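You operate a simulated robot arm through the tools that you are given. There is no shell and no other tool. Be economical: measure what you need, move in short steps, check, and stop when the job is done.

You are at the controls of a simulated robot arm. One attempt, no reset.

## Task
Fetch the milk carton and stand it on the red notebook. Then put the yellow mug in the sink bowl. Then stack the carton that says "relays" from the green mat on the dark worktop on top of the carton labelled "holders". Then take the carton marked "toner" from the green mat on the dark worktop and put it on the grey mat on the dark worktop. Then open the tea cupboard door, take the soup tin on the grey mat on the dark worktop and put it away on the top shelf of the tea cupboard, then shut the door. Then open the fuses drawer, put the tall clear jar inside and shut the drawer again. Keep to this order. Set down upright: milk carton, yellow mug, carton, soup tin, tall clear jar.

The check looks at the end state, three seconds after you hand in, the way a careful person would. Anything else that was tipped, shoved, dropped, spilled or broken makes it a failure.

## Robot
A 7-joint arm with a two-finger parallel gripper on a trunk, on a base that drives. Base frame: it is fixed to the floor where the robot stands at the start and does not move with it; the origin is under the middle of the robot, x ahead of it, y to its left, z up. Readings come in cm, degrees, newtons and seconds.
Its first joint turns from -166.0 to 166.0 degrees. Places, roughly: dividers carton, toner carton [75, 275, 100]; fuses drawer [50, 450, 60]; fuses drawer inside [50, 450, 50]; grey mat on the dark worktop [60, 360, 90]; holder carton, rag carton, relay carton [50, 250, 100]; red notebook [-200, 200, 50]; sink bowl inside [60, 40, 70]; soup tin [75, 375, 100]; tall clear jar (9x9x12 cm) [60, 470, 90]; tea cupboard door [40, 100, 40]; top shelf of the tea cupboard [70, 100, 40]; yellow mug (11x7x9 cm) [60, 90, 90]. Payload 3.43 kg.
The tool frame sits at the grasp point between the pads (the TCP): z along the fingers, y along the line on which they close. The tips reach 3 cm beyond it. Largest opening 9.4 cm; finger width 2.8, thickness 1; the body of the gripper, 5 by 9.6 cm, starts 5.5 cm behind the TCP.
Orientation is that of the tool frame in the base frame, as a unit quaternion [x, y, z, w]. With the fingers straight down and closing along the base's y, the tool's x points along the base's -x, its y along +y and its z along -z.

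## Interface
- The arm moves only by the tool drive_tool. Its argument "steps" is a list that holds one entry, the list of rows, each a list of 7 numbers: the shift along the tool's x, y, z in cm, then the turn, a rotation vector about the tool's x, y, z in degrees, then the closure, from 0 (fully open) to 1 (shut). In form: [[[x, y, z, rx, ry, rz, jaw], ...]]. A call has 1 to 10 rows; each row shifts and turns the commanded pose from where the row before left it, along the tool's axes as they then stand. Rows are played at 5 a second. More than 5 cm and 8.6 degrees between two rows, or a gripper value outside its range, and nothing of the call is played. A pose out of reach is approached as far as the arm can. The call stops where the force on the tool passes 40 N (or 10 N more than at its start, if that is more) or the arm is blocked; 0.2 s more then pass. The fingers move at their own pace (about 4.5 cm/s each) and stop on an object; they squeeze with about 22 N. The grip force told is the motor's: it shows also when the fingers shut on nothing. Time passes only in rows, and 0.2 s behind the last, so rows that do not move let the fingers close. It gives the time, the measured TCP pose, the force on the tool (base axes), the opening and the grip force at its end, in the units of the frame above (readings bear some noise), with the torque about the TCP (base axes, N m) and any sound that the robot's microphone picked up.
- Cameras (640 x 400 px; columns grow to the right, rows downward): "scene" is now at [0.58, 28.45, 139.14]; the picture's right is [0.63, -0.78, -0.00], its down [-0.48, -0.38, -0.79] and it looks along [0.62, 0.49, -0.61] (base axes); focal length 214 px, centre (320, 200). "wrist" rides on the gripper at [7.6, 1.4, -10.2] in the tool frame; the picture's right is [-0.18, 0.98, 0.00], its down [-0.75, -0.14, -0.64] and it looks along [-0.63, -0.12, 0.77] (tool axes); focal length 243 px, centre (320, 200). There is no depth. A picture from a camera that has moved, and an enlarged one, comes with that camera's place and axes in the base frame and with its lens. The place of the scene camera against the robot may be out by one fixed shift of up to 1.2 cm in any direction.
- get_image(camera): a new picture of that camera. No time passes.
- base_move(legs): drives the robot by 1 to 6 legs, each [ahead, turn to the left] in cm and degrees, along the robot's own axes; the way and the turn of a leg run together, so that a leg with both is an arc; at most 150 cm and 180 degrees a leg. The arm and the cameras ride along, it lands a little off, and it stops where it bumps. It gives what a move gives.
- turn_head(pan, tilt): turns the head with the scene camera to pan (to the left, within 120 degrees either way) and tilt (down, from -29 to 69), counted from straight ahead of the robot. It gives what a move gives.
- enlarge(camera, box): a new picture of the part [left, top, right, bottom] of that camera's present view, enlarged. No time passes.
- finish_job(): hands the job in; it is judged then, once.

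Work in short steps. Places have to be worked out from the pictures, the camera data and where the tool is seen: move nearer, look again, correct. Check each grasp and each placing, and mend what went wrong. You have 483 turns and 220 pictures in all, those below and enlarged ones among them. Open the gripper and draw the arm clear of the work before you hand the job in, unless the task says otherwise; then end with one line.

The tools are called after "Request:" as a command line: name --argument value ..., lists and objects as JSON in quotes. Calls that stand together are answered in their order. drive_tool: Moves the arm, as the interface text tells. Its arguments: {"type":"object","properties":{"steps":{"type":"array"}},"required":["steps"]} The other tools are called the same way: base_move (legs) drives the base; turn_head (pan, tilt) turns the head that bears the scene camera; get_image (camera) takes a picture; enlarge (camera, box) takes an enlarged picture of a part of a camera's view; finish_job () hands the job in.

At the start:

```text
time: 0.0
ee_pos: [42.65, 43.67, 113.64]
orientation: [0.001, 1.0, 0.0, 0.0]
force: [-0.8, -0.4, -0.1]
torque: [0.02, 0.03, 0.0]
width: 9.41
grasp_force: 0.2
robot x, y, heading: [0.22, -0.45, 0.0]
head pan, tilt: [38.7, 37.9]
```

scene: 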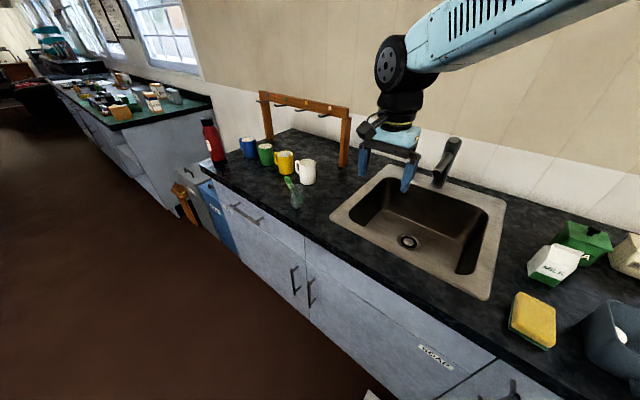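
wrist: 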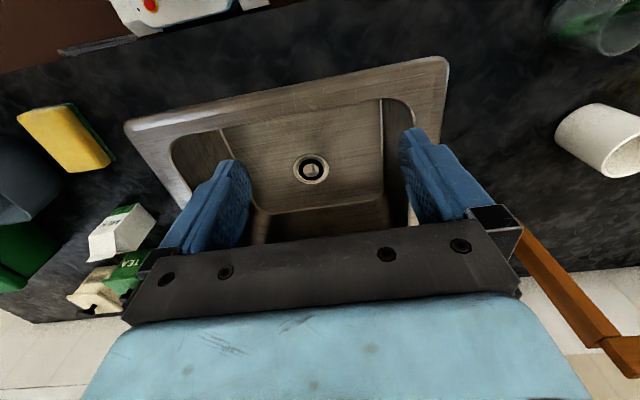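

The milk carton seems to be right of the sink. I'll turn the head to look at it first.

Request:
turn_head --pan -20 --tilt 40

Request:
get_image --camera "scene"

```text
time: 1.3
ee_pos: [42.74, 43.59, 113.71]
orientation: [0.002, 1.0, 0.0, 0.0]
force: [0.3, 0.4, 0.5]
torque: [-0.01, -0.02, 0.01]
width: 9.39
grasp_force: 0.0
robot x, y, heading: [-0.09, -0.5, -0.2]
head pan, tilt: [-20.0, 40.0]
```

```text
217 pictures are left
camera scene: at [1.83, 20.14, 138.82], right [-0.34, -0.94, 0.0], down [-0.6, 0.22, -0.77], along [0.72, -0.26, -0.64], focal length 214 px, centre (320, 200)
```

scene: 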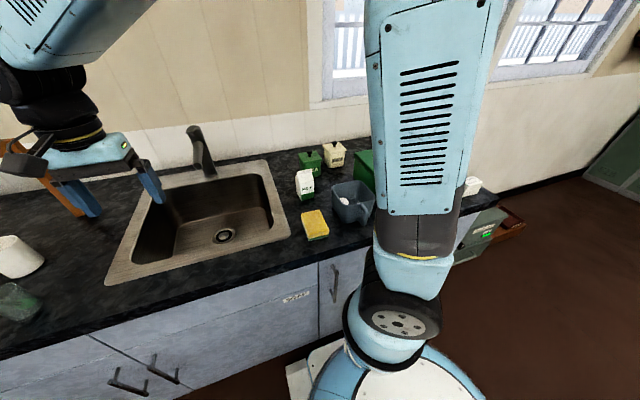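

The milk carton is right of the sink, with canisters behind it. I'll enlarge that area.

Request:
enlarge --camera "scene" --box '[240, 120, 400, 260]'

```text
2.86 times, centred on (320, 190) of scene
camera zoom: at [1.83, 20.14, 138.82], right [-0.34, -0.94, 0.0], down [-0.6, 0.22, -0.77], along [0.72, -0.26, -0.64], focal length 613 px, centre (320, 229)
```

zoom: 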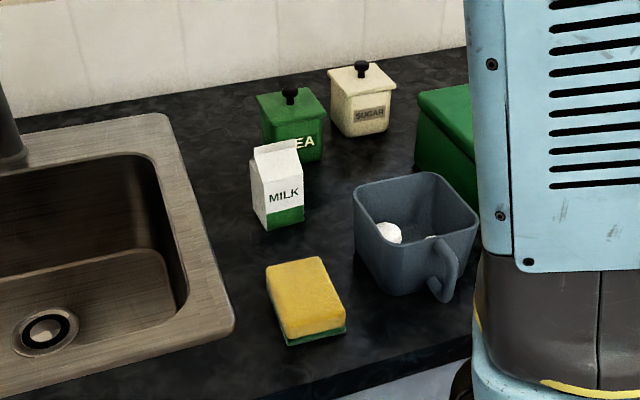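

Milk carton is estimated at about (61, 4.5) with its faces along the base axes. I'll also look to the back left for the notebook before moving.

Request:
turn_head --pan 118 --tilt 25

Request:
get_image --camera "scene"

Request:
turn_head --pan 60 --tilt 30

Request:
get_image --camera "scene"

```text
time: 3.5
ee_pos: [42.6, 43.55, 113.7]
orientation: [0.0, 1.0, 0.001, 0.0]
force: [0.7, 0.3, -0.5]
torque: [-0.01, -0.02, 0.0]
width: 9.39
grasp_force: 0.0
robot x, y, heading: [0.02, -0.33, 0.2]
head pan, tilt: [118.0, 25.0]
```

```text
215 pictures are left
camera scene: at [-10.48, 31.18, 141.16], right [0.88, 0.47, 0.0], down [0.2, -0.37, -0.91], along [-0.43, 0.8, -0.42], focal length 214 px, centre (320, 200)
```

scene: 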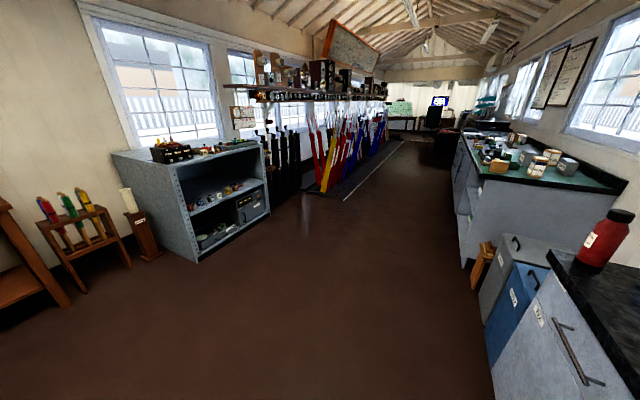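

```text
time: 4.8
ee_pos: [42.64, 43.68, 113.64]
orientation: [0.001, 1.0, 0.0, 0.0]
force: [0.5, 0.2, 0.0]
torque: [0.01, 0.05, -0.01]
width: 9.42
grasp_force: 0.0
robot x, y, heading: [0.16, -0.33, 0.1]
head pan, tilt: [60.0, 30.0]
```

```text
214 pictures are left
camera scene: at [-1.65, 30.88, 140.36], right [0.87, -0.5, 0.0], down [-0.25, -0.43, -0.87], along [0.43, 0.75, -0.5], focal length 214 px, centre (320, 200)
```

scene: 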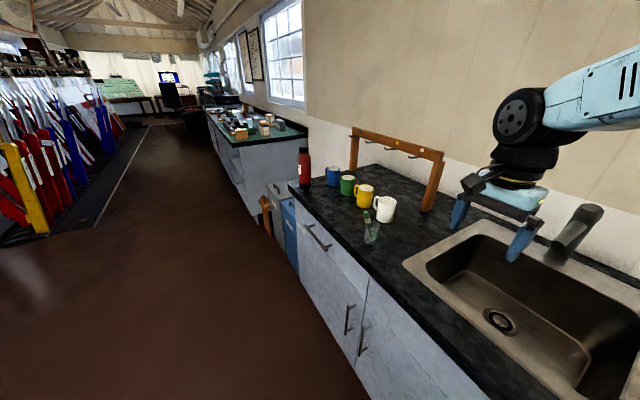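

The notebook is probably on the grey open-shelf cabinet on the far wall. I'll turn back and enlarge it.

Request:
turn_head --pan 118 --tilt 25

Request:
enlarge --camera "scene" --box '[90, 120, 290, 270]'

```text
time: 6.0
ee_pos: [42.61, 43.64, 113.68]
orientation: [0.001, 1.0, 0.0, -0.001]
force: [0.2, 0.3, 0.2]
torque: [0.01, 0.03, 0.03]
width: 9.38
grasp_force: 0.0
robot x, y, heading: [-0.06, -0.16, -0.2]
head pan, tilt: [118.0, 25.0]
```

```text
2.67 times, centred on (190, 195) of scene
camera zoom: at [-10.48, 31.18, 141.16], right [0.88, 0.47, 0.0], down [0.2, -0.37, -0.91], along [-0.42, 0.8, -0.42], focal length 572 px, centre (667, 213)
```

zoom: 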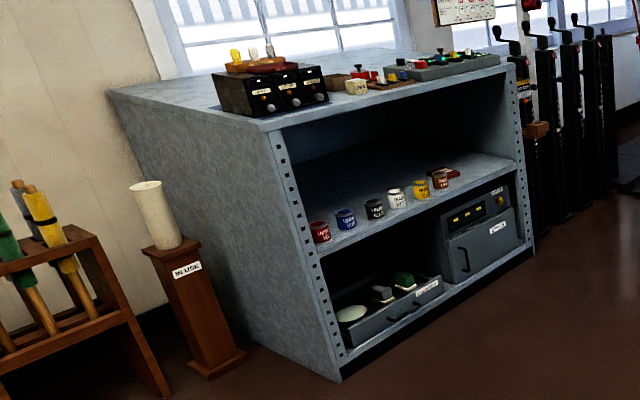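

The red notebook lies on the middle shelf of that cabinet, around (-210,196,50), behind paint tins, so the carton must be held with a shallow tool tilt. I'll back up 15 cm to get room for a tilted grasp, then tilt the tool 35° forward while moving over to the carton's row.

Request:
base_move --legs '[[-15, 0]]'

Request:
drive_tool --steps '[[[0, -4.5, 0, 0, -7, 0, 0], [0, -4.5, 0, 0, -7, 0, 0], [0, -4.5, 0, 0, -7, 0, 0], [0, -4.5, 0, 0, -7, 0, 0], [0, -4.5, 0, 0, -7, 0, 0], [0, -4.5, 0, 0, 0, 0, 0], [0, -4.5, 0, 0, 0, 0, 0], [0, -4.5, 0, 0, 0, 0, 0], [0, -3.3, 0, 0, 0, 0, 0]]]'

Request:
turn_head --pan -10 --tilt 35

Request:
get_image --camera "scene"

Request:
get_image --camera "wrist"

```text
time: 7.4
ee_pos: [27.6, 43.4, 113.62]
orientation: [0.001, 1.0, 0.0, 0.001]
force: [0.6, 0.2, -0.1]
torque: [-0.03, -0.01, 0.03]
width: 9.39
grasp_force: 0.1
robot x, y, heading: [-14.93, 0.09, -0.3]
head pan, tilt: [118.0, 25.0]
```

```text
time: 9.4
ee_pos: [27.98, 4.38, 114.63]
orientation: [0.001, 0.954, -0.002, 0.299]
force: [0.4, -0.4, 0.2]
torque: [-0.01, 0.01, 0.0]
width: 9.4
grasp_force: 0.0
out of reach, approached as far as the arm can: row 8, 9
robot x, y, heading: [-14.58, -0.33, -0.2]
head pan, tilt: [118.0, 25.0]
```

```text
time: 11.5
ee_pos: [28.04, 4.43, 114.74]
orientation: [0.001, 0.954, 0.0, 0.299]
force: [-0.2, 0.2, -0.4]
torque: [0.0, 0.0, 0.03]
width: 9.38
grasp_force: 0.1
robot x, y, heading: [-14.67, -0.32, -0.3]
head pan, tilt: [-10.0, 35.0]
```

```text
212 pictures are left
camera scene: at [-12.66, 21.51, 139.58], right [-0.17, -0.98, 0.0], down [-0.56, 0.1, -0.82], along [0.81, -0.14, -0.57], focal length 214 px, centre (320, 200)
```

scene: 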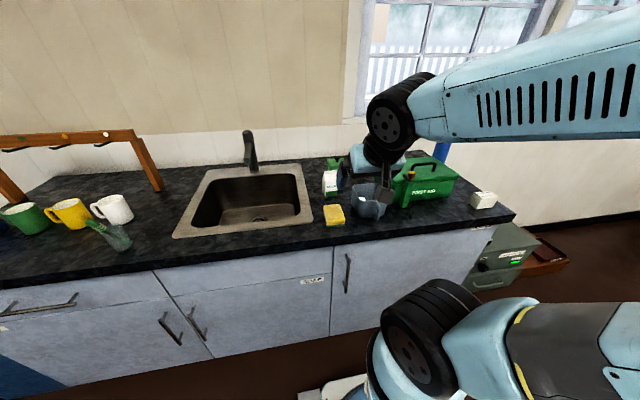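

```text
211 pictures are left
camera wrist: at [15.82, 5.96, 118.89], right [0.15, 0.98, 0.1], down [0.25, -0.14, 0.96], along [0.96, -0.12, -0.27], focal length 243 px, centre (320, 200)
```

wrist: 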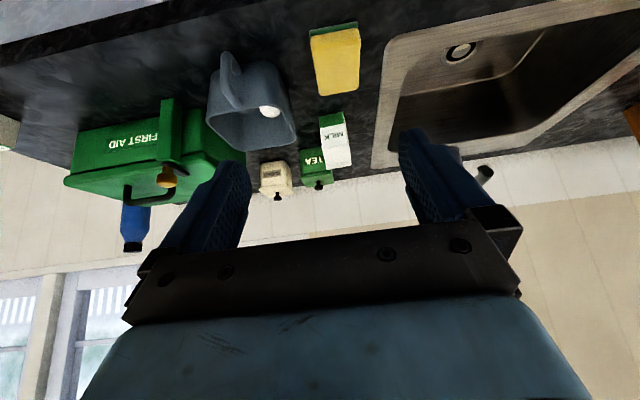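

Both cameras put the carton at about x 61, y 4.5, with the worktop at about z 89. I'll advance along the tool to a pre-grasp pose and look again.

Request:
drive_tool --steps '[[[0.24, 0, 4, 0, 0, 0, 0], [0.24, 0, 4, 0, 0, 0, 0], [0.24, 0, 4, 0, 0, 0, 0], [0.24, 0, 4, 0, 0, 0, 0], [0.24, 0, 4, 0, 0, 0, 0], [0.24, 0, 4, 0, 0, 0, 0]]]'

Request:
get_image --camera "wrist"

Request:
get_image --camera "scene"

```text
time: 13.1
ee_pos: [39.69, 18.71, 99.03]
orientation: [-0.141, 0.944, 0.05, 0.293]
force: [0.3, 0.6, -0.8]
torque: [-0.04, 0.01, -0.05]
width: 9.41
grasp_force: 0.0
out of reach, approached as far as the arm can: row 1, 2, 3, 4, 6
robot x, y, heading: [-15.18, -0.18, 0.0]
head pan, tilt: [-10.0, 35.0]
stopped in row 6: the arm was blocked; the commanded pose is now the measured one
```

```text
210 pictures are left
camera wrist: at [27.69, 16.38, 103.32], right [-0.15, 0.98, 0.12], down [0.29, -0.07, 0.95], along [0.95, 0.17, -0.27], focal length 243 px, centre (320, 200)
```

wrist: 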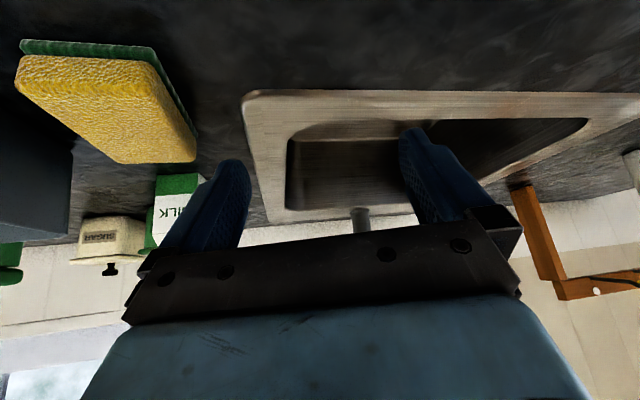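

```text
209 pictures are left
camera scene: at [-12.63, 21.53, 139.57], right [-0.17, -0.98, 0.0], down [-0.57, 0.1, -0.82], along [0.81, -0.14, -0.57], focal length 214 px, centre (320, 200)
```

scene: 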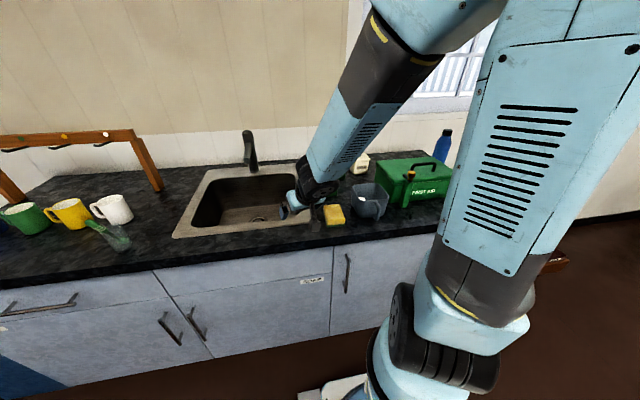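

I mixed up the tilt: 35° is from vertical, and I need about 55°. The arm also reached its inner limit and yawed. I'll lift straight up first.

Request:
drive_tool --steps '[[[-2.3, 0, -3.3, 0, 0, 0, 0], [-2.3, 0, -3.3, 0, 0, 0, 0], [-2.3, 0, -3.3, 0, 0, 0, 0], [-2.3, 0, -3.3, 0, 0, 0, 0]]]'

Request:
get_image --camera "scene"

```text
time: 14.1
ee_pos: [40.0, 18.41, 115.46]
orientation: [-0.141, 0.944, 0.05, 0.293]
force: [0.5, 0.2, -0.3]
torque: [0.0, -0.01, 0.03]
width: 9.43
grasp_force: 0.1
robot x, y, heading: [-14.99, -0.3, -0.1]
head pan, tilt: [-10.0, 35.0]
```

```text
208 pictures are left
camera scene: at [-12.62, 21.51, 139.58], right [-0.17, -0.98, 0.0], down [-0.57, 0.1, -0.82], along [0.81, -0.14, -0.57], focal length 214 px, centre (320, 200)
```

scene: 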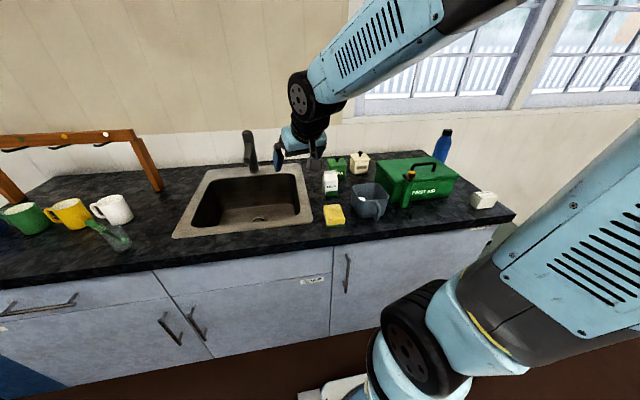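

Clear of everything. I'll back up 15 cm more, undo the yaw, tilt to 55° from vertical and extend forward at height.

Request:
base_move --legs '[[-15, 0]]'

Request:
drive_tool --steps '[[[0, -4, 0, 3.4, 0, 4.93, 0], [0, -4, 0, 3.4, 0, 4.93, 0], [0, -4, 0, 3.4, 0, 4.93, 0], [-3.3, 0, 2.3, 0, 0, 0, 0], [-3.3, 0, 2.3, 0, 0, 0, 0], [-3.3, 0, 2.3, 0, -6.7, 0, 0], [-2.8, 0, 3, 0, -6.7, 0, 0], [-2.6, 0, 3.6, 0, -6.7, 0, 0]]]'

Request:
get_image --camera "wrist"

```text
time: 15.5
ee_pos: [24.88, 18.35, 115.44]
orientation: [-0.141, 0.944, 0.05, 0.293]
force: [-0.1, -0.5, 0.6]
torque: [-0.02, -0.01, -0.02]
width: 9.4
grasp_force: 0.1
robot x, y, heading: [-30.43, -0.09, -0.1]
head pan, tilt: [-10.0, 35.0]
```

```text
time: 17.3
ee_pos: [47.25, 6.38, 113.83]
orientation: [0.074, 0.893, 0.033, 0.443]
force: [1.2, 0.1, 1.2]
torque: [0.06, 0.11, 0.03]
width: 9.41
grasp_force: 0.1
robot x, y, heading: [-30.28, 0.08, -0.2]
head pan, tilt: [-10.0, 35.0]
```

```text
207 pictures are left
camera wrist: at [34.7, 9.06, 114.31], right [0.21, 0.94, 0.27], down [-0.07, -0.26, 0.96], along [0.97, -0.22, 0.01], focal length 243 px, centre (320, 200)
```

wrist: 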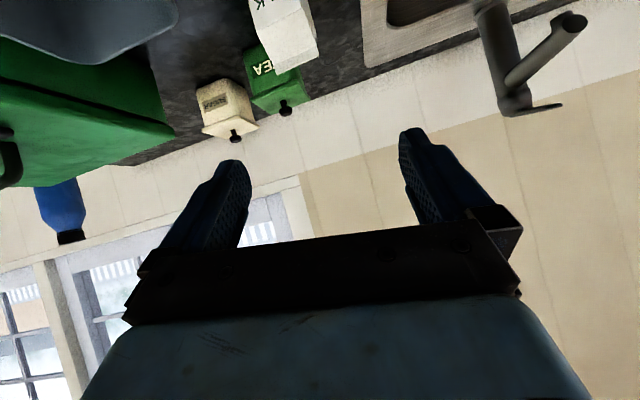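

The approach axis is right but the tool has a 9° roll. I'll correct it about tool z and shift to y 4.5.

Request:
drive_tool --steps '[[[0, -1, 0, 0, 0, -4.5, 0], [0, -0.9, 0, 0, 0, -4.5, 0]]]'

Request:
get_image --camera "wrist"

Request:
enlarge --camera "scene" --box '[240, 100, 440, 240]'

```text
time: 17.9
ee_pos: [47.85, 4.54, 114.28]
orientation: [-0.063, 0.886, -0.033, 0.457]
force: [0.4, 0.1, -0.2]
torque: [-0.03, -0.04, -0.01]
width: 9.43
grasp_force: 0.1
robot x, y, heading: [-29.99, -0.44, 0.0]
head pan, tilt: [-10.0, 35.0]
```

```text
206 pictures are left
camera wrist: at [34.92, 4.92, 113.99], right [0.03, 1.0, 0.03], down [-0.08, -0.03, 1.0], along [1.0, -0.03, 0.08], focal length 243 px, centre (320, 200)
```

wrist: 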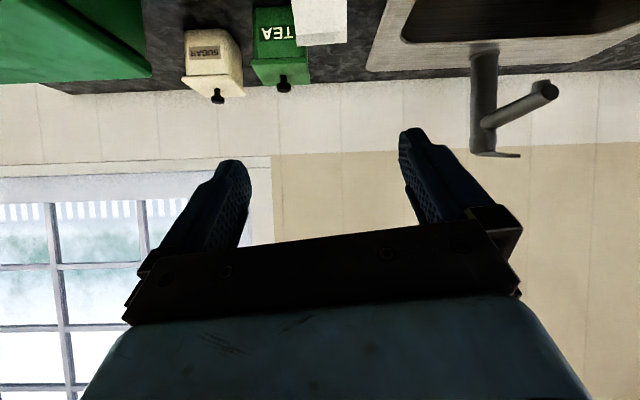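

```text
2.86 times, centred on (340, 170) of scene
camera zoom: at [-27.71, 21.53, 139.58], right [-0.17, -0.98, 0.0], down [-0.57, 0.1, -0.82], along [0.81, -0.14, -0.57], focal length 613 px, centre (263, 286)
```

zoom: 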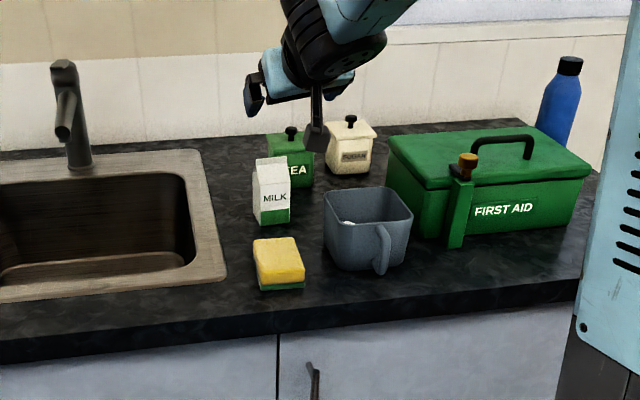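

The readings lag a bit, so the roll was overcorrected; I'll restore it (+8.4°), then lower to about z 98 with a settling pause, and look.

Request:
drive_tool --steps '[[[0, 0, 0, 0, 0, 4.2, 0], [0, 0, 0, 0, 0, 4.2, 0], [3.42, 0, 2.09, 0, 0, 0, 0], [3.42, 0, 2.09, 0, 0, 0, 0], [3.42, 0, 2.09, 0, 0, 0, 0], [3.42, 0, 2.09, 0, 0, 0, 0], [0, 0, 0, 0, 0, 0, 0], [0, 0, 0, 0, 0, 0, 0]]]'

Request:
get_image --camera "wrist"

Request:
enlarge --camera "scene" --box '[240, 100, 440, 240]'

```text
time: 19.3
ee_pos: [46.98, 4.47, 99.36]
orientation: [0.001, 0.886, -0.003, 0.464]
force: [0.2, -0.7, 10.4]
torque: [-0.6, 0.07, 0.04]
width: 9.42
grasp_force: 0.1
robot x, y, heading: [-30.47, -0.32, -0.0]
head pan, tilt: [-10.0, 35.0]
stopped in row 7: the force on the tool passed its limit at 66 N (the readings are from after the stop); the commanded pose is now the measured one
```

```text
204 pictures are left
camera wrist: at [34.08, 6.09, 98.85], right [0.11, 0.98, 0.15], down [-0.1, -0.14, 0.99], along [0.99, -0.12, 0.08], focal length 243 px, centre (320, 200)
```

wrist: 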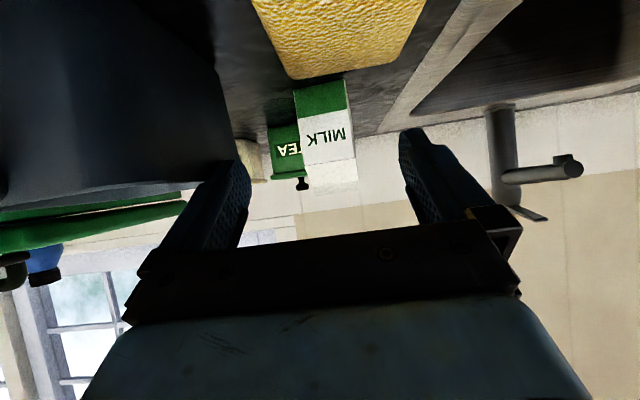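

```text
2.86 times, centred on (340, 170) of scene
camera zoom: at [-27.76, 21.49, 139.58], right [-0.17, -0.98, 0.0], down [-0.56, 0.1, -0.82], along [0.81, -0.14, -0.57], focal length 613 px, centre (263, 286)
```

zoom: 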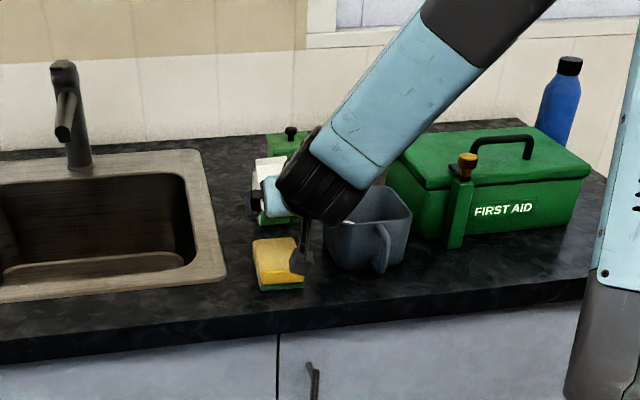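

The gripper's right side pressed on the grey measuring mug's rim. I'll lift at once and check the mug.

Request:
drive_tool --steps '[[[-2.46, 0, -1.72, 0, 0, 0, 0], [-2.46, 0, -1.72, 0, 0, 0, 0], [-2.46, 0, -1.72, 0, 0, 0, 0], [-2.46, 0, -1.72, 0, 0, 0, 0], [0, 0, 0, 0, 0, 0, 0]]]'

Request:
enlarge --camera "scene" --box '[240, 100, 440, 240]'

Request:
get_image --camera "wrist"

```text
time: 20.5
ee_pos: [46.76, 4.67, 111.08]
orientation: [0.002, 0.886, -0.003, 0.464]
force: [0.0, -0.8, -0.2]
torque: [0.02, 0.0, -0.03]
width: 9.4
grasp_force: 0.0
robot x, y, heading: [-30.26, -0.54, -0.1]
head pan, tilt: [-10.0, 35.0]
```

```text
2.86 times, centred on (340, 170) of scene
camera zoom: at [-27.71, 21.52, 139.58], right [-0.17, -0.98, 0.0], down [-0.57, 0.1, -0.82], along [0.81, -0.14, -0.57], focal length 613 px, centre (263, 286)
```

zoom: 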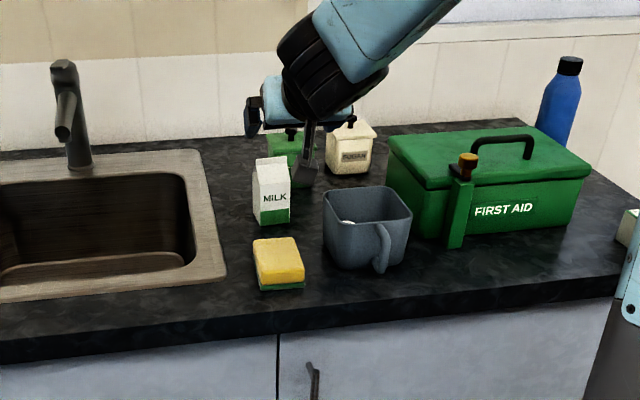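

```text
201 pictures are left
camera wrist: at [34.01, 6.18, 110.83], right [0.11, 0.98, 0.15], down [-0.1, -0.14, 0.99], along [0.99, -0.12, 0.08], focal length 243 px, centre (320, 200)
```

wrist: 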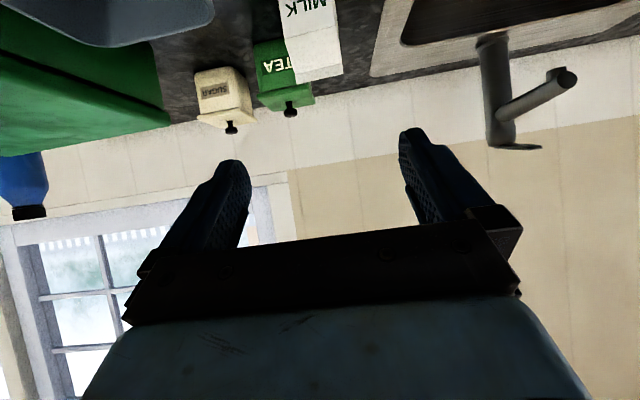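

The mug is still in place. Two wrist views fix the carton ridge at about (61.8, 4.4, 99.8) with the worktop at z 89. I'll use a 50° tilt with narrower jaws, and come in along the tool axis above the mug's rim.

Request:
drive_tool --steps '[[[0, 0, 0, 0, 5, 0, 0.21], [0.7, -0.12, 2.5, 0, 0, 0, 0.21], [0.7, -0.12, 2.5, 0, 0, 0, 0.21], [0, 0, 0, 0, 0, 0, 0.21], [0, 0, 0, 0, 0, 0, 0.21]]]'

Request:
get_image --camera "wrist"

```text
time: 21.7
ee_pos: [49.65, 4.42, 106.67]
orientation: [0.002, 0.905, -0.002, 0.424]
force: [0.4, 0.1, -0.1]
torque: [-0.01, 0.01, 0.03]
width: 7.43
grasp_force: 0.1
robot x, y, heading: [-29.96, -0.19, -0.2]
head pan, tilt: [-10.0, 35.0]
```

```text
200 pictures are left
camera wrist: at [36.93, 5.89, 107.56], right [0.12, 0.98, 0.14], down [-0.01, -0.14, 0.99], along [0.99, -0.12, -0.01], focal length 243 px, centre (320, 200)
```

wrist: 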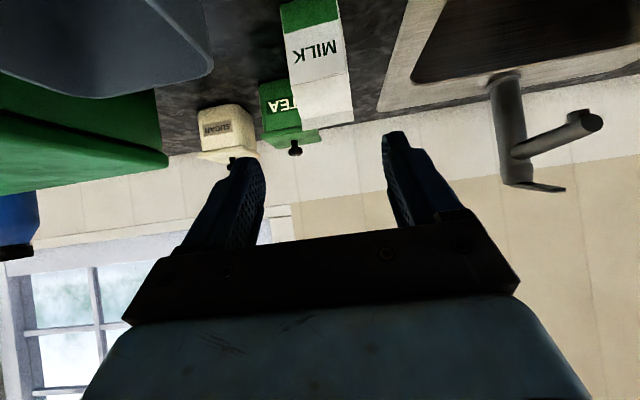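

Geometry agrees. I'll advance 16 cm along the tool, slowing near the end.

Request:
drive_tool --steps '[[[0, 0, 3, 0, 0, 0, 0.21], [0, 0.1, 3, 0, 0, 0, 0.21], [0, 0.1, 3, 0, 0, 0, 0.21], [0, 0, 2.5, 0, 0, 0, 0.21], [0, 0, 2.5, 0, 0, 0, 0.21], [0, 0, 2, 0, 0, 0, 0.21], [0, 0, 0, 0, 0, 0, 0.21]]]'

Request:
get_image --camera "wrist"

Request:
enlarge --camera "scene" --box '[240, 100, 440, 240]'

```text
time: 23.3
ee_pos: [62.04, 4.45, 96.75]
orientation: [0.0, 0.906, -0.002, 0.424]
force: [-0.2, 0.0, 0.3]
torque: [0.04, -0.01, 0.02]
width: 7.44
grasp_force: 0.0
robot x, y, heading: [-30.62, -0.42, 0.1]
head pan, tilt: [-10.0, 35.0]
```

```text
199 pictures are left
camera wrist: at [49.31, 6.0, 97.39], right [0.12, 0.98, 0.14], down [-0.01, -0.14, 0.99], along [0.99, -0.12, -0.01], focal length 243 px, centre (320, 200)
```

wrist: 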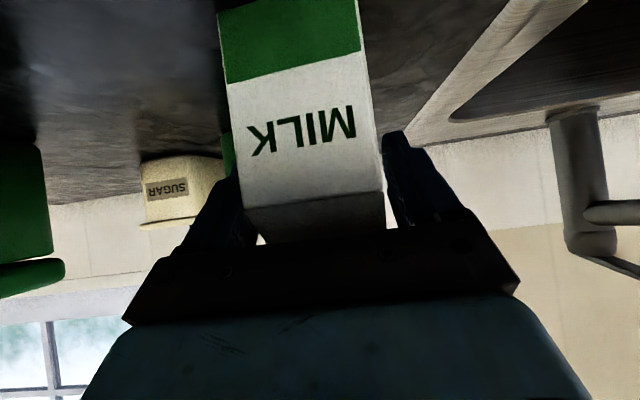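

```text
2.86 times, centred on (340, 170) of scene
camera zoom: at [-27.69, 21.52, 139.58], right [-0.17, -0.98, 0.0], down [-0.57, 0.1, -0.82], along [0.81, -0.14, -0.57], focal length 613 px, centre (263, 286)
```

zoom: 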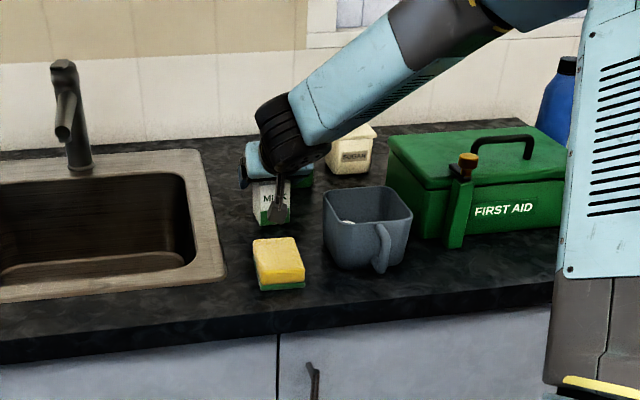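

The carton sits between the fingers. Nudge to +y and close.

Request:
drive_tool --steps '[[[0, 0.25, 0, 0, 0, 0, 0.21], [0, 0, 0, 0, 0, 0, 1], [0, 0, 0, 0, 0, 0, 1], [0, 0, 0, 0, 0, 0, 1], [0, 0, 0, 0, 0, 0, 1]]]'

```text
time: 24.5
ee_pos: [62.07, 4.6, 96.68]
orientation: [0.001, 0.906, -0.002, 0.424]
force: [0.6, 0.0, 1.3]
torque: [0.08, 0.02, -0.03]
width: 5.5
grasp_force: 21.9
robot x, y, heading: [-30.28, -0.57, -0.1]
head pan, tilt: [-10.0, 35.0]
```

Gripped at 5.5 cm. Lift straight up, then retract toward the robot.

Request:
drive_tool --steps '[[[-1.15, 0, -0.97, 0, 0, 0, 1], [-2.3, 0, -1.93, 0, 0, 0, 1], [-2.7, 0, -2.25, 0, 0, 0, 1], [-2.7, 0, -2.25, 0, 0, 0, 1], [-2.3, 0, -1.93, 0, 0, 0, 1], [2.57, 0, -3.06, 0, 0, 0, 1], [2.57, 0, -3.06, 0, 0, 0, 1], [2.57, 0, -3.06, 0, 0, 0, 1], [2.57, 0, -3.06, 0, 0, 0, 1], [0, 0, 0, 0, 0, 0, 1]]]'

Request:
get_image --camera "scene"

```text
time: 26.7
ee_pos: [46.02, 4.75, 110.95]
orientation: [0.001, 0.906, -0.002, 0.424]
force: [0.1, 0.6, -0.4]
torque: [-0.03, 0.01, 0.02]
width: 5.53
grasp_force: 21.9
robot x, y, heading: [-30.35, -0.28, -0.3]
head pan, tilt: [-10.0, 35.0]
```

```text
197 pictures are left
camera scene: at [-27.72, 21.52, 139.58], right [-0.17, -0.98, 0.0], down [-0.57, 0.1, -0.82], along [0.81, -0.14, -0.57], focal length 214 px, centre (320, 200)
```

scene: 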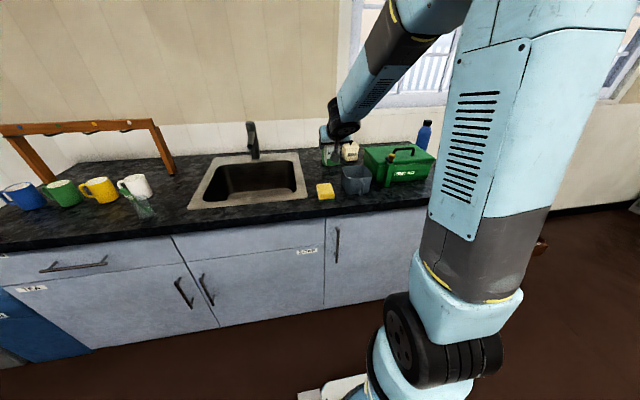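

Carton in hand, everything else undisturbed. Drive: back off 30 cm, turn left, drive to in front of the cabinet and face it.

Request:
base_move --legs '[[-30, 0], [0, 100], [100, 0], [99, 0], [0, 80]]'

Request:
turn_head --pan 0 --tilt 35

Request:
get_image --camera "scene"

```text
time: 32.1
ee_pos: [-43.33, 75.06, 111.02]
orientation: [-0.543, 0.725, 0.253, 0.339]
force: [0.1, -0.3, -0.2]
torque: [0.0, 0.05, 0.04]
width: 5.52
grasp_force: 21.7
robot x, y, heading: [-51.36, -2.34, 76.3]
head pan, tilt: [-10.0, 35.0]
stopped in leg 2: the robot was blocked; the commanded pose is now the measured one
```

```text
time: 32.9
ee_pos: [-43.27, 74.91, 110.98]
orientation: [-0.544, 0.724, 0.253, 0.34]
force: [-0.6, 0.0, 0.5]
torque: [0.03, -0.02, 0.0]
width: 5.5
grasp_force: 22.1
robot x, y, heading: [-51.59, -2.77, 76.1]
head pan, tilt: [0.0, 35.0]
```

```text
196 pictures are left
camera scene: at [-73.88, 5.82, 139.58], right [0.97, -0.24, 0.0], down [-0.14, -0.56, -0.82], along [0.2, 0.79, -0.57], focal length 214 px, centre (320, 200)
```

scene: 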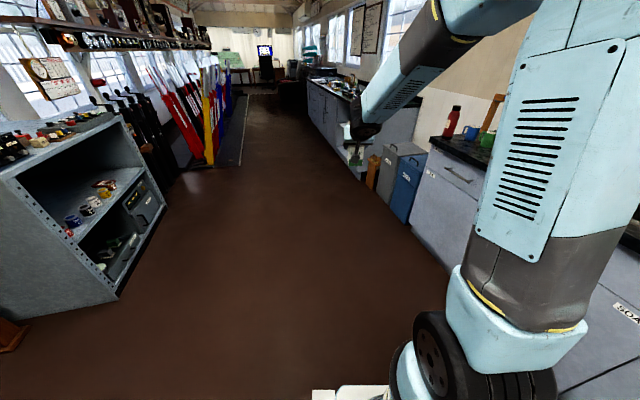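

The turn was blocked by something. I'll look left/behind to see what the base touched.

Request:
turn_head --pan 110 --tilt 50

Request:
get_image --camera "scene"

Request:
turn_head --pan -100 --tilt 50

Request:
get_image --camera "scene"

```text
time: 34.7
ee_pos: [-43.39, 74.96, 111.1]
orientation: [-0.543, 0.724, 0.254, 0.341]
force: [-0.2, -0.2, -0.6]
torque: [0.02, 0.0, -0.04]
width: 5.53
grasp_force: 21.6
robot x, y, heading: [-51.56, -2.6, 75.9]
head pan, tilt: [110.0, 50.0]
```

```text
195 pictures are left
camera scene: at [-83.68, -3.53, 137.41], right [-0.1, 0.99, 0.0], down [0.76, 0.08, -0.64], along [-0.64, -0.07, -0.77], focal length 214 px, centre (320, 200)
```

scene: 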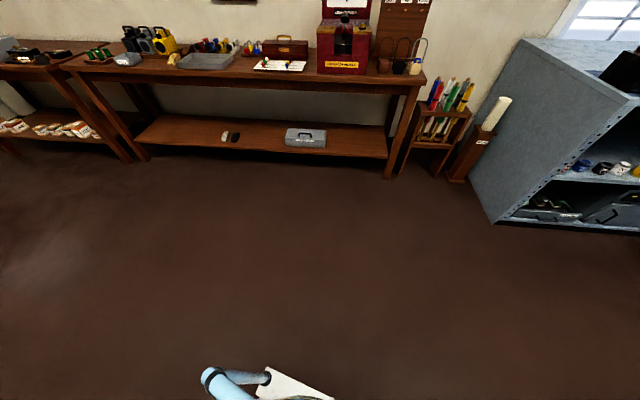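

```text
time: 37.8
ee_pos: [-43.38, 74.91, 111.06]
orientation: [-0.543, 0.724, 0.254, 0.341]
force: [0.4, -0.1, -0.5]
torque: [0.03, 0.0, -0.01]
width: 5.54
grasp_force: 22.0
robot x, y, heading: [-51.44, -2.56, 75.9]
head pan, tilt: [-100.0, 50.0]
```

```text
194 pictures are left
camera scene: at [-68.98, -5.86, 137.41], right [-0.41, -0.91, 0.0], down [-0.7, 0.31, -0.64], along [0.59, -0.26, -0.77], focal length 214 px, centre (320, 200)
```

scene: 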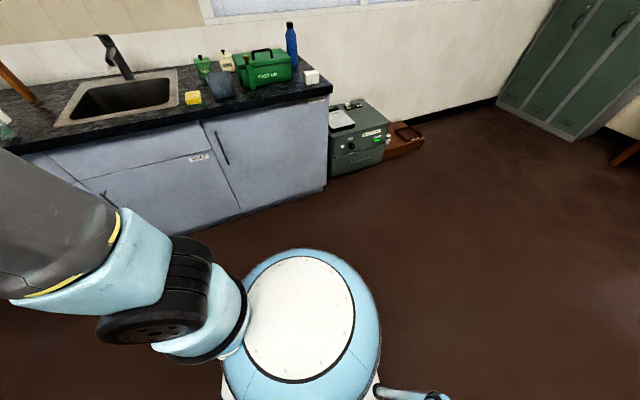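

I see nothing close to the base; I'll try continuing the turn in a smaller leg.

Request:
base_move --legs '[[0, 12]]'

```text
time: 39.0
ee_pos: [-59.61, 75.05, 110.95]
orientation: [-0.617, 0.664, 0.287, 0.311]
force: [0.1, -0.5, 0.0]
torque: [0.04, -0.02, 0.02]
width: 5.53
grasp_force: 22.3
robot x, y, heading: [-50.46, -2.3, 88.1]
head pan, tilt: [-100.0, 50.0]
```

It turns freely now. Continue to the cabinet.

Request:
base_move --legs '[[0, 14.6], [100, 0], [103, 0], [0, 77]]'

Request:
turn_head --pan 0 --tilt 35

Request:
get_image --camera "scene"

```text
time: 53.5
ee_pos: [-173.04, 193.71, 111.04]
orientation: [0.903, -0.075, -0.421, -0.037]
force: [-0.3, 0.8, -0.9]
torque: [-0.01, 0.01, 0.07]
width: 5.51
grasp_force: 21.9
robot x, y, heading: [-93.53, 204.78, 175.3]
head pan, tilt: [-100.0, 50.0]
stopped in leg 4: the robot was blocked; the commanded pose is now the measured one
```

```text
time: 55.2
ee_pos: [-173.03, 193.59, 111.12]
orientation: [0.903, -0.073, -0.423, -0.036]
force: [0.6, 0.1, 0.2]
torque: [0.02, 0.01, -0.02]
width: 5.52
grasp_force: 22.2
robot x, y, heading: [-93.52, 203.88, 175.1]
head pan, tilt: [0.0, 35.0]
```

```text
193 pictures are left
camera scene: at [-98.66, 181.19, 139.58], right [0.09, 1.0, 0.0], down [0.57, -0.05, -0.82], along [-0.82, 0.07, -0.57], focal length 214 px, centre (320, 200)
```

scene: 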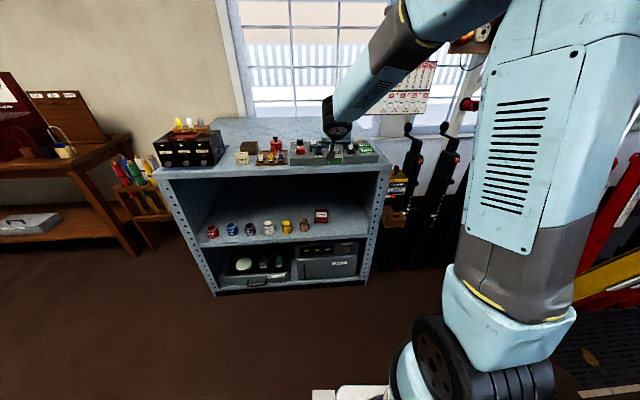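

In front of the cabinet. I'll enlarge the shelf to locate the notebook.

Request:
enlarge --camera "scene" --box '[190, 140, 390, 280]'

```text
2.86 times, centred on (290, 210) of scene
camera zoom: at [-98.66, 181.19, 139.58], right [0.09, 1.0, 0.0], down [0.57, -0.05, -0.82], along [-0.82, 0.07, -0.57], focal length 613 px, centre (406, 171)
```

zoom: 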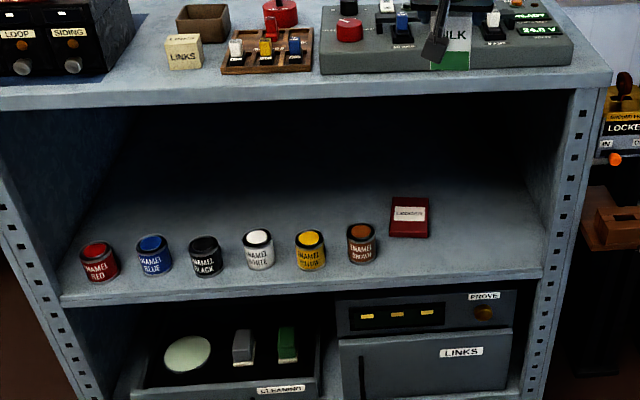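

The notebook spans about x -202…-216, y 187…196, shelf z≈49.5; the brown tin's edge is at y≈184. I'll lower the arm in front of the cabinet to shelf height, shifting 5 cm sideways.

Request:
drive_tool --steps '[[[3.45, 0.5, 2.89, 0, 0, 0, 1], [3.45, 0.5, 2.89, 0, 0, 0, 1], [3.45, 0.5, 2.89, 0, 0, 0, 1], [3.45, 0.5, 2.89, 0, 0, 0, 1], [3.45, 0.5, 2.89, 0, 0, 0, 1], [3.45, 0.5, 2.89, 0, 0, 0, 1], [3.45, 0.5, 2.89, 0, 0, 0, 1], [3.45, 0.5, 2.89, 0, 0, 0, 1], [3.45, 0.5, 2.89, 0, 0, 0, 1], [0, 0.5, 0, 0, 0, 0, 1]]]'

Request:
get_image --camera "scene"

```text
time: 57.4
ee_pos: [-174.0, 188.82, 70.49]
orientation: [0.903, -0.074, -0.422, -0.036]
force: [-0.7, 0.3, 0.1]
torque: [0.01, -0.03, 0.0]
width: 5.54
grasp_force: 21.8
robot x, y, heading: [-93.54, 204.59, 175.2]
head pan, tilt: [0.0, 35.0]
```

```text
191 pictures are left
camera scene: at [-98.68, 181.19, 139.58], right [0.09, 1.0, 0.0], down [0.57, -0.05, -0.82], along [-0.82, 0.07, -0.57], focal length 214 px, centre (320, 200)
```

scene: 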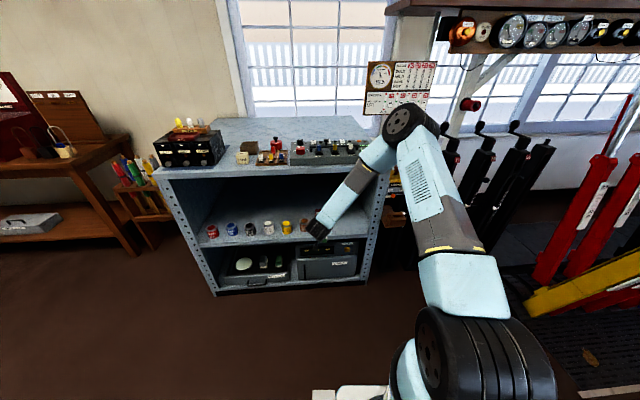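

Arm configuration looks fine. Lower 8.5 cm more, then creep the base forward 22 cm to enter the shelf.

Request:
drive_tool --steps '[[[3.25, 0, 2.7, 0, 0, 0, 1], [3.25, 0, 2.7, 0, 0, 0, 1], [0, 0, 0, 0, 0, 0, 1]]]'

Request:
base_move --legs '[[12, 0]]'

Request:
get_image --camera "wrist"

Request:
get_image --camera "scene"

```text
time: 58.2
ee_pos: [-173.85, 188.9, 62.14]
orientation: [0.903, -0.075, -0.422, -0.037]
force: [-1.0, 0.5, 0.2]
torque: [-0.01, 0.03, -0.02]
width: 5.52
grasp_force: 22.4
robot x, y, heading: [-92.95, 204.29, 175.2]
head pan, tilt: [0.0, 35.0]
```

```text
time: 59.5
ee_pos: [-185.7, 189.86, 62.14]
orientation: [0.903, -0.074, -0.422, -0.037]
force: [-0.1, 0.2, 0.1]
torque: [-0.03, 0.04, 0.02]
width: 5.52
grasp_force: 21.7
robot x, y, heading: [-105.39, 205.39, 175.2]
head pan, tilt: [0.0, 35.0]
```

```text
190 pictures are left
camera wrist: at [-173.44, 186.42, 62.93], right [-0.28, -0.95, 0.14], down [0.03, 0.13, 0.99], along [-0.96, 0.28, -0.01], focal length 243 px, centre (320, 200)
```

wrist: 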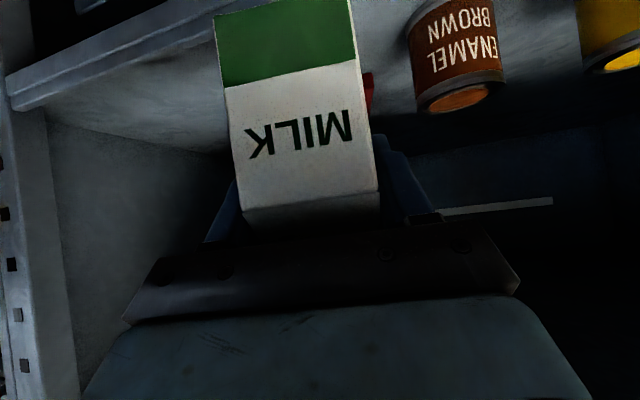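

```text
189 pictures are left
camera scene: at [-110.56, 182.22, 139.58], right [0.09, 1.0, 0.0], down [0.57, -0.05, -0.82], along [-0.82, 0.07, -0.57], focal length 214 px, centre (320, 200)
```

scene: 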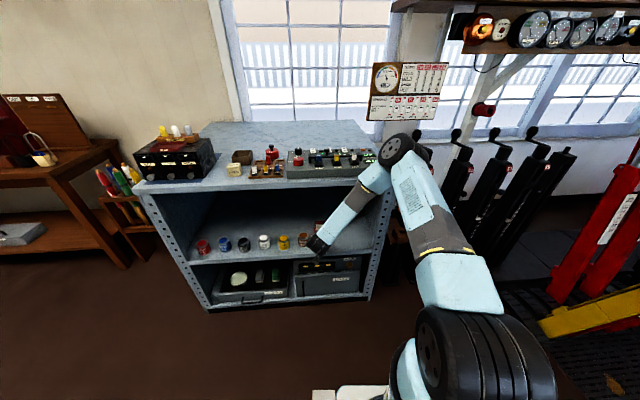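

The notebook is visible just beyond the carton; its near right corner is at about (-202,187). Base forward 10 more, then the arm takes the rest.

Request:
base_move --legs '[[10, 0]]'

Request:
get_image --camera "wrist"

```text
time: 60.8
ee_pos: [-194.54, 190.67, 62.07]
orientation: [0.906, -0.071, -0.416, -0.035]
force: [0.0, 0.1, -0.4]
torque: [0.03, 0.01, -0.02]
width: 5.5
grasp_force: 21.8
robot x, y, heading: [-115.16, 206.52, 175.0]
head pan, tilt: [0.0, 35.0]
stopped in leg 1: the robot was blocked; the commanded pose is now the measured one
```

```text
188 pictures are left
camera wrist: at [-182.33, 187.27, 62.97], right [-0.28, -0.95, 0.13], down [0.02, 0.13, 0.99], along [-0.96, 0.28, -0.02], focal length 243 px, centre (320, 200)
```

wrist: 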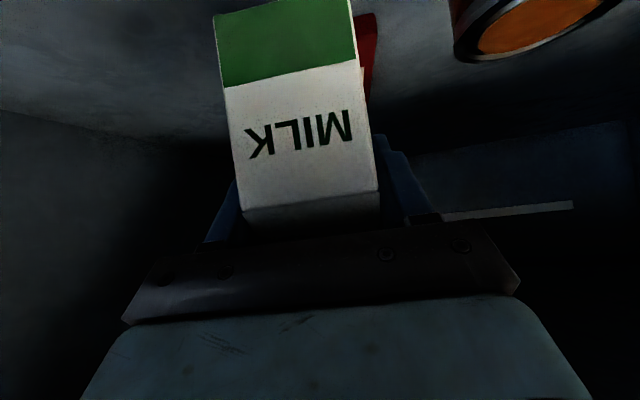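

Blocked near the end; the tool lagged about 1 cm, so the arm may have touched the cabinet. Look.

Request:
enlarge --camera "scene" --box '[220, 100, 480, 300]'

```text
2.00 times, centred on (350, 200) of scene
camera zoom: at [-120.03, 183.07, 139.59], right [0.09, 1.0, 0.0], down [0.57, -0.05, -0.82], along [-0.82, 0.07, -0.57], focal length 429 px, centre (260, 200)
```

zoom: 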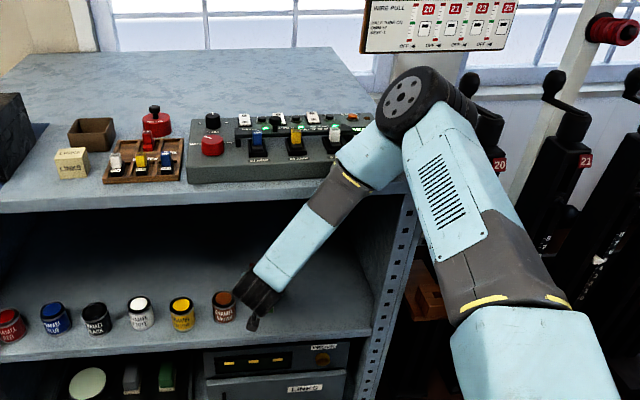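

Likely the forearm grazed the cabinet's top front edge because it is steep. I'll back the base 13 cm and extend the arm instead, which flattens the forearm.

Request:
base_move --legs '[[-13, 0]]'

Request:
enlarge --camera "scene" --box '[220, 100, 480, 300]'

```text
time: 62.1
ee_pos: [-182.04, 189.62, 61.89]
orientation: [0.906, -0.071, -0.416, -0.036]
force: [-0.9, 0.4, 0.0]
torque: [0.0, 0.01, -0.02]
width: 5.52
grasp_force: 22.0
robot x, y, heading: [-102.12, 204.92, 174.9]
head pan, tilt: [0.0, 35.0]
```

```text
2.00 times, centred on (350, 200) of scene
camera zoom: at [-107.38, 181.95, 139.58], right [0.09, 1.0, 0.0], down [0.57, -0.05, -0.82], along [-0.82, 0.07, -0.57], focal length 429 px, centre (260, 200)
```

zoom: 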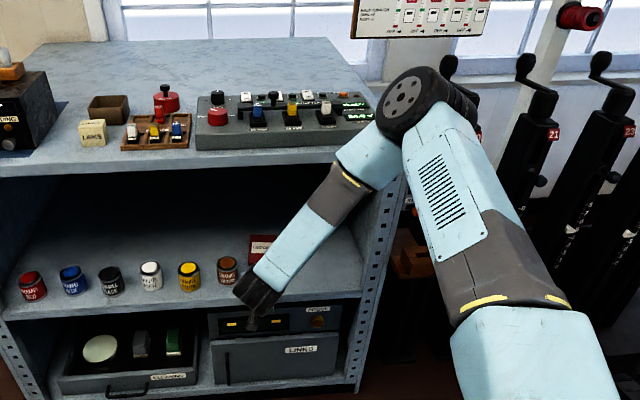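

All objects intact. Extend the arm 14 cm with height held and the tilt corrected by 0.9°.

Request:
drive_tool --steps '[[[0, 0, 0, 0, -0.9, 0, 1], [-1.93, 0, 2.3, 0, 0, 0, 1], [-1.93, 0, 2.3, 0, 0, 0, 1], [-1.93, 0, 2.3, 0, 0, 0, 1], [-1.93, 0, 2.3, 0, 0, 0, 1], [-1.29, 0, 1.53, 0, 0, 0, 1], [0, 0, 0, 0, 0, 0, 1]]]'

Request:
enlarge --camera "scene" --box '[220, 100, 480, 300]'

```text
time: 63.7
ee_pos: [-195.81, 191.81, 62.09]
orientation: [0.902, -0.071, -0.424, -0.037]
force: [1.2, -0.3, 0.2]
torque: [0.0, 0.0, 0.02]
width: 5.52
grasp_force: 22.4
robot x, y, heading: [-102.44, 205.32, 175.0]
head pan, tilt: [0.0, 35.0]
```

```text
2.00 times, centred on (350, 200) of scene
camera zoom: at [-107.39, 181.95, 139.58], right [0.09, 1.0, 0.0], down [0.57, -0.05, -0.82], along [-0.82, 0.07, -0.57], focal length 429 px, centre (260, 200)
```

zoom: 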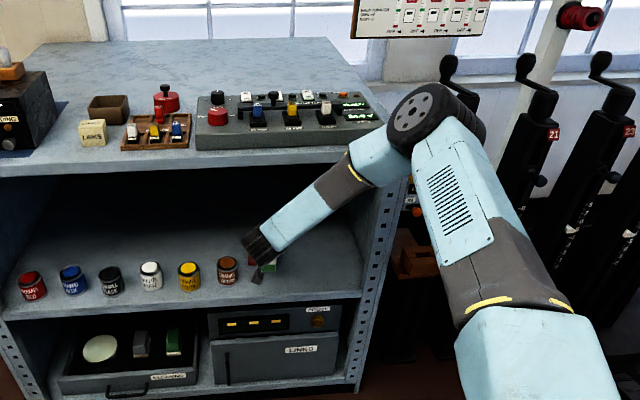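

No contact now. Extend another 12.5 cm with a slight shift toward the notebook's middle.

Request:
drive_tool --steps '[[[-1.61, 0.3, 1.91, 0, 0, 0, 1], [-1.61, 0.3, 1.91, 0, 0, 0, 1], [-1.61, 0.3, 1.91, 0, 0, 0, 1], [-1.61, 0.3, 1.91, 0, 0, 0, 1], [-1.61, 0, 1.91, 0, 0, 0, 1], [0, 0, 0, 0, 0, 0, 1]]]'

Request:
enlarge --camera "scene" --box '[220, 100, 480, 300]'

Request:
get_image --camera "wrist"

```text
time: 65.1
ee_pos: [-207.57, 192.54, 62.03]
orientation: [0.903, -0.07, -0.422, -0.036]
force: [-0.5, 0.1, -0.3]
torque: [-0.02, 0.01, 0.0]
width: 5.49
grasp_force: 21.7
robot x, y, heading: [-102.37, 205.03, 174.9]
head pan, tilt: [0.0, 35.0]
```

```text
2.00 times, centred on (350, 200) of scene
camera zoom: at [-106.64, 181.96, 139.6], right [0.09, 1.0, 0.0], down [0.57, -0.05, -0.82], along [-0.82, 0.07, -0.57], focal length 429 px, centre (260, 200)
```

zoom: 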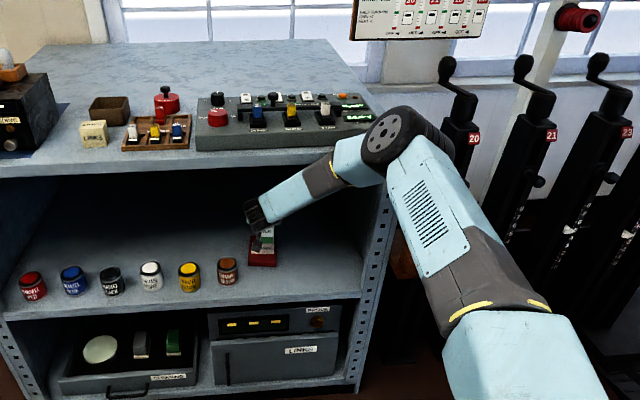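

```text
183 pictures are left
camera wrist: at [-195.21, 189.16, 62.87], right [-0.27, -0.95, 0.13], down [0.03, 0.13, 0.99], along [-0.96, 0.27, -0.01], focal length 243 px, centre (320, 200)
```

wrist: 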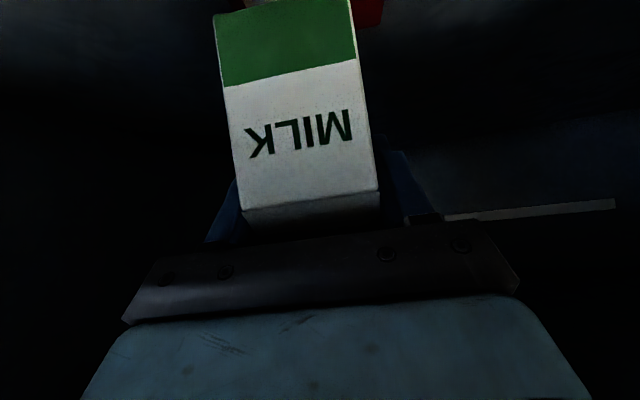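

Carton is above the notebook. Zoom tight to check alignment before lowering.

Request:
enlarge --camera "scene" --box '[320, 190, 380, 240]'

```text
8.00 times, centred on (350, 215) of scene
camera zoom: at [-106.64, 181.96, 139.6], right [0.09, 1.0, 0.0], down [0.57, -0.05, -0.82], along [-0.82, 0.07, -0.57], focal length 1716 px, centre (80, 80)
```

zoom: 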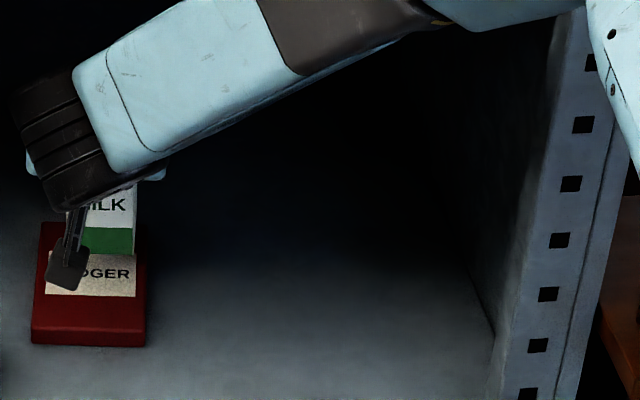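

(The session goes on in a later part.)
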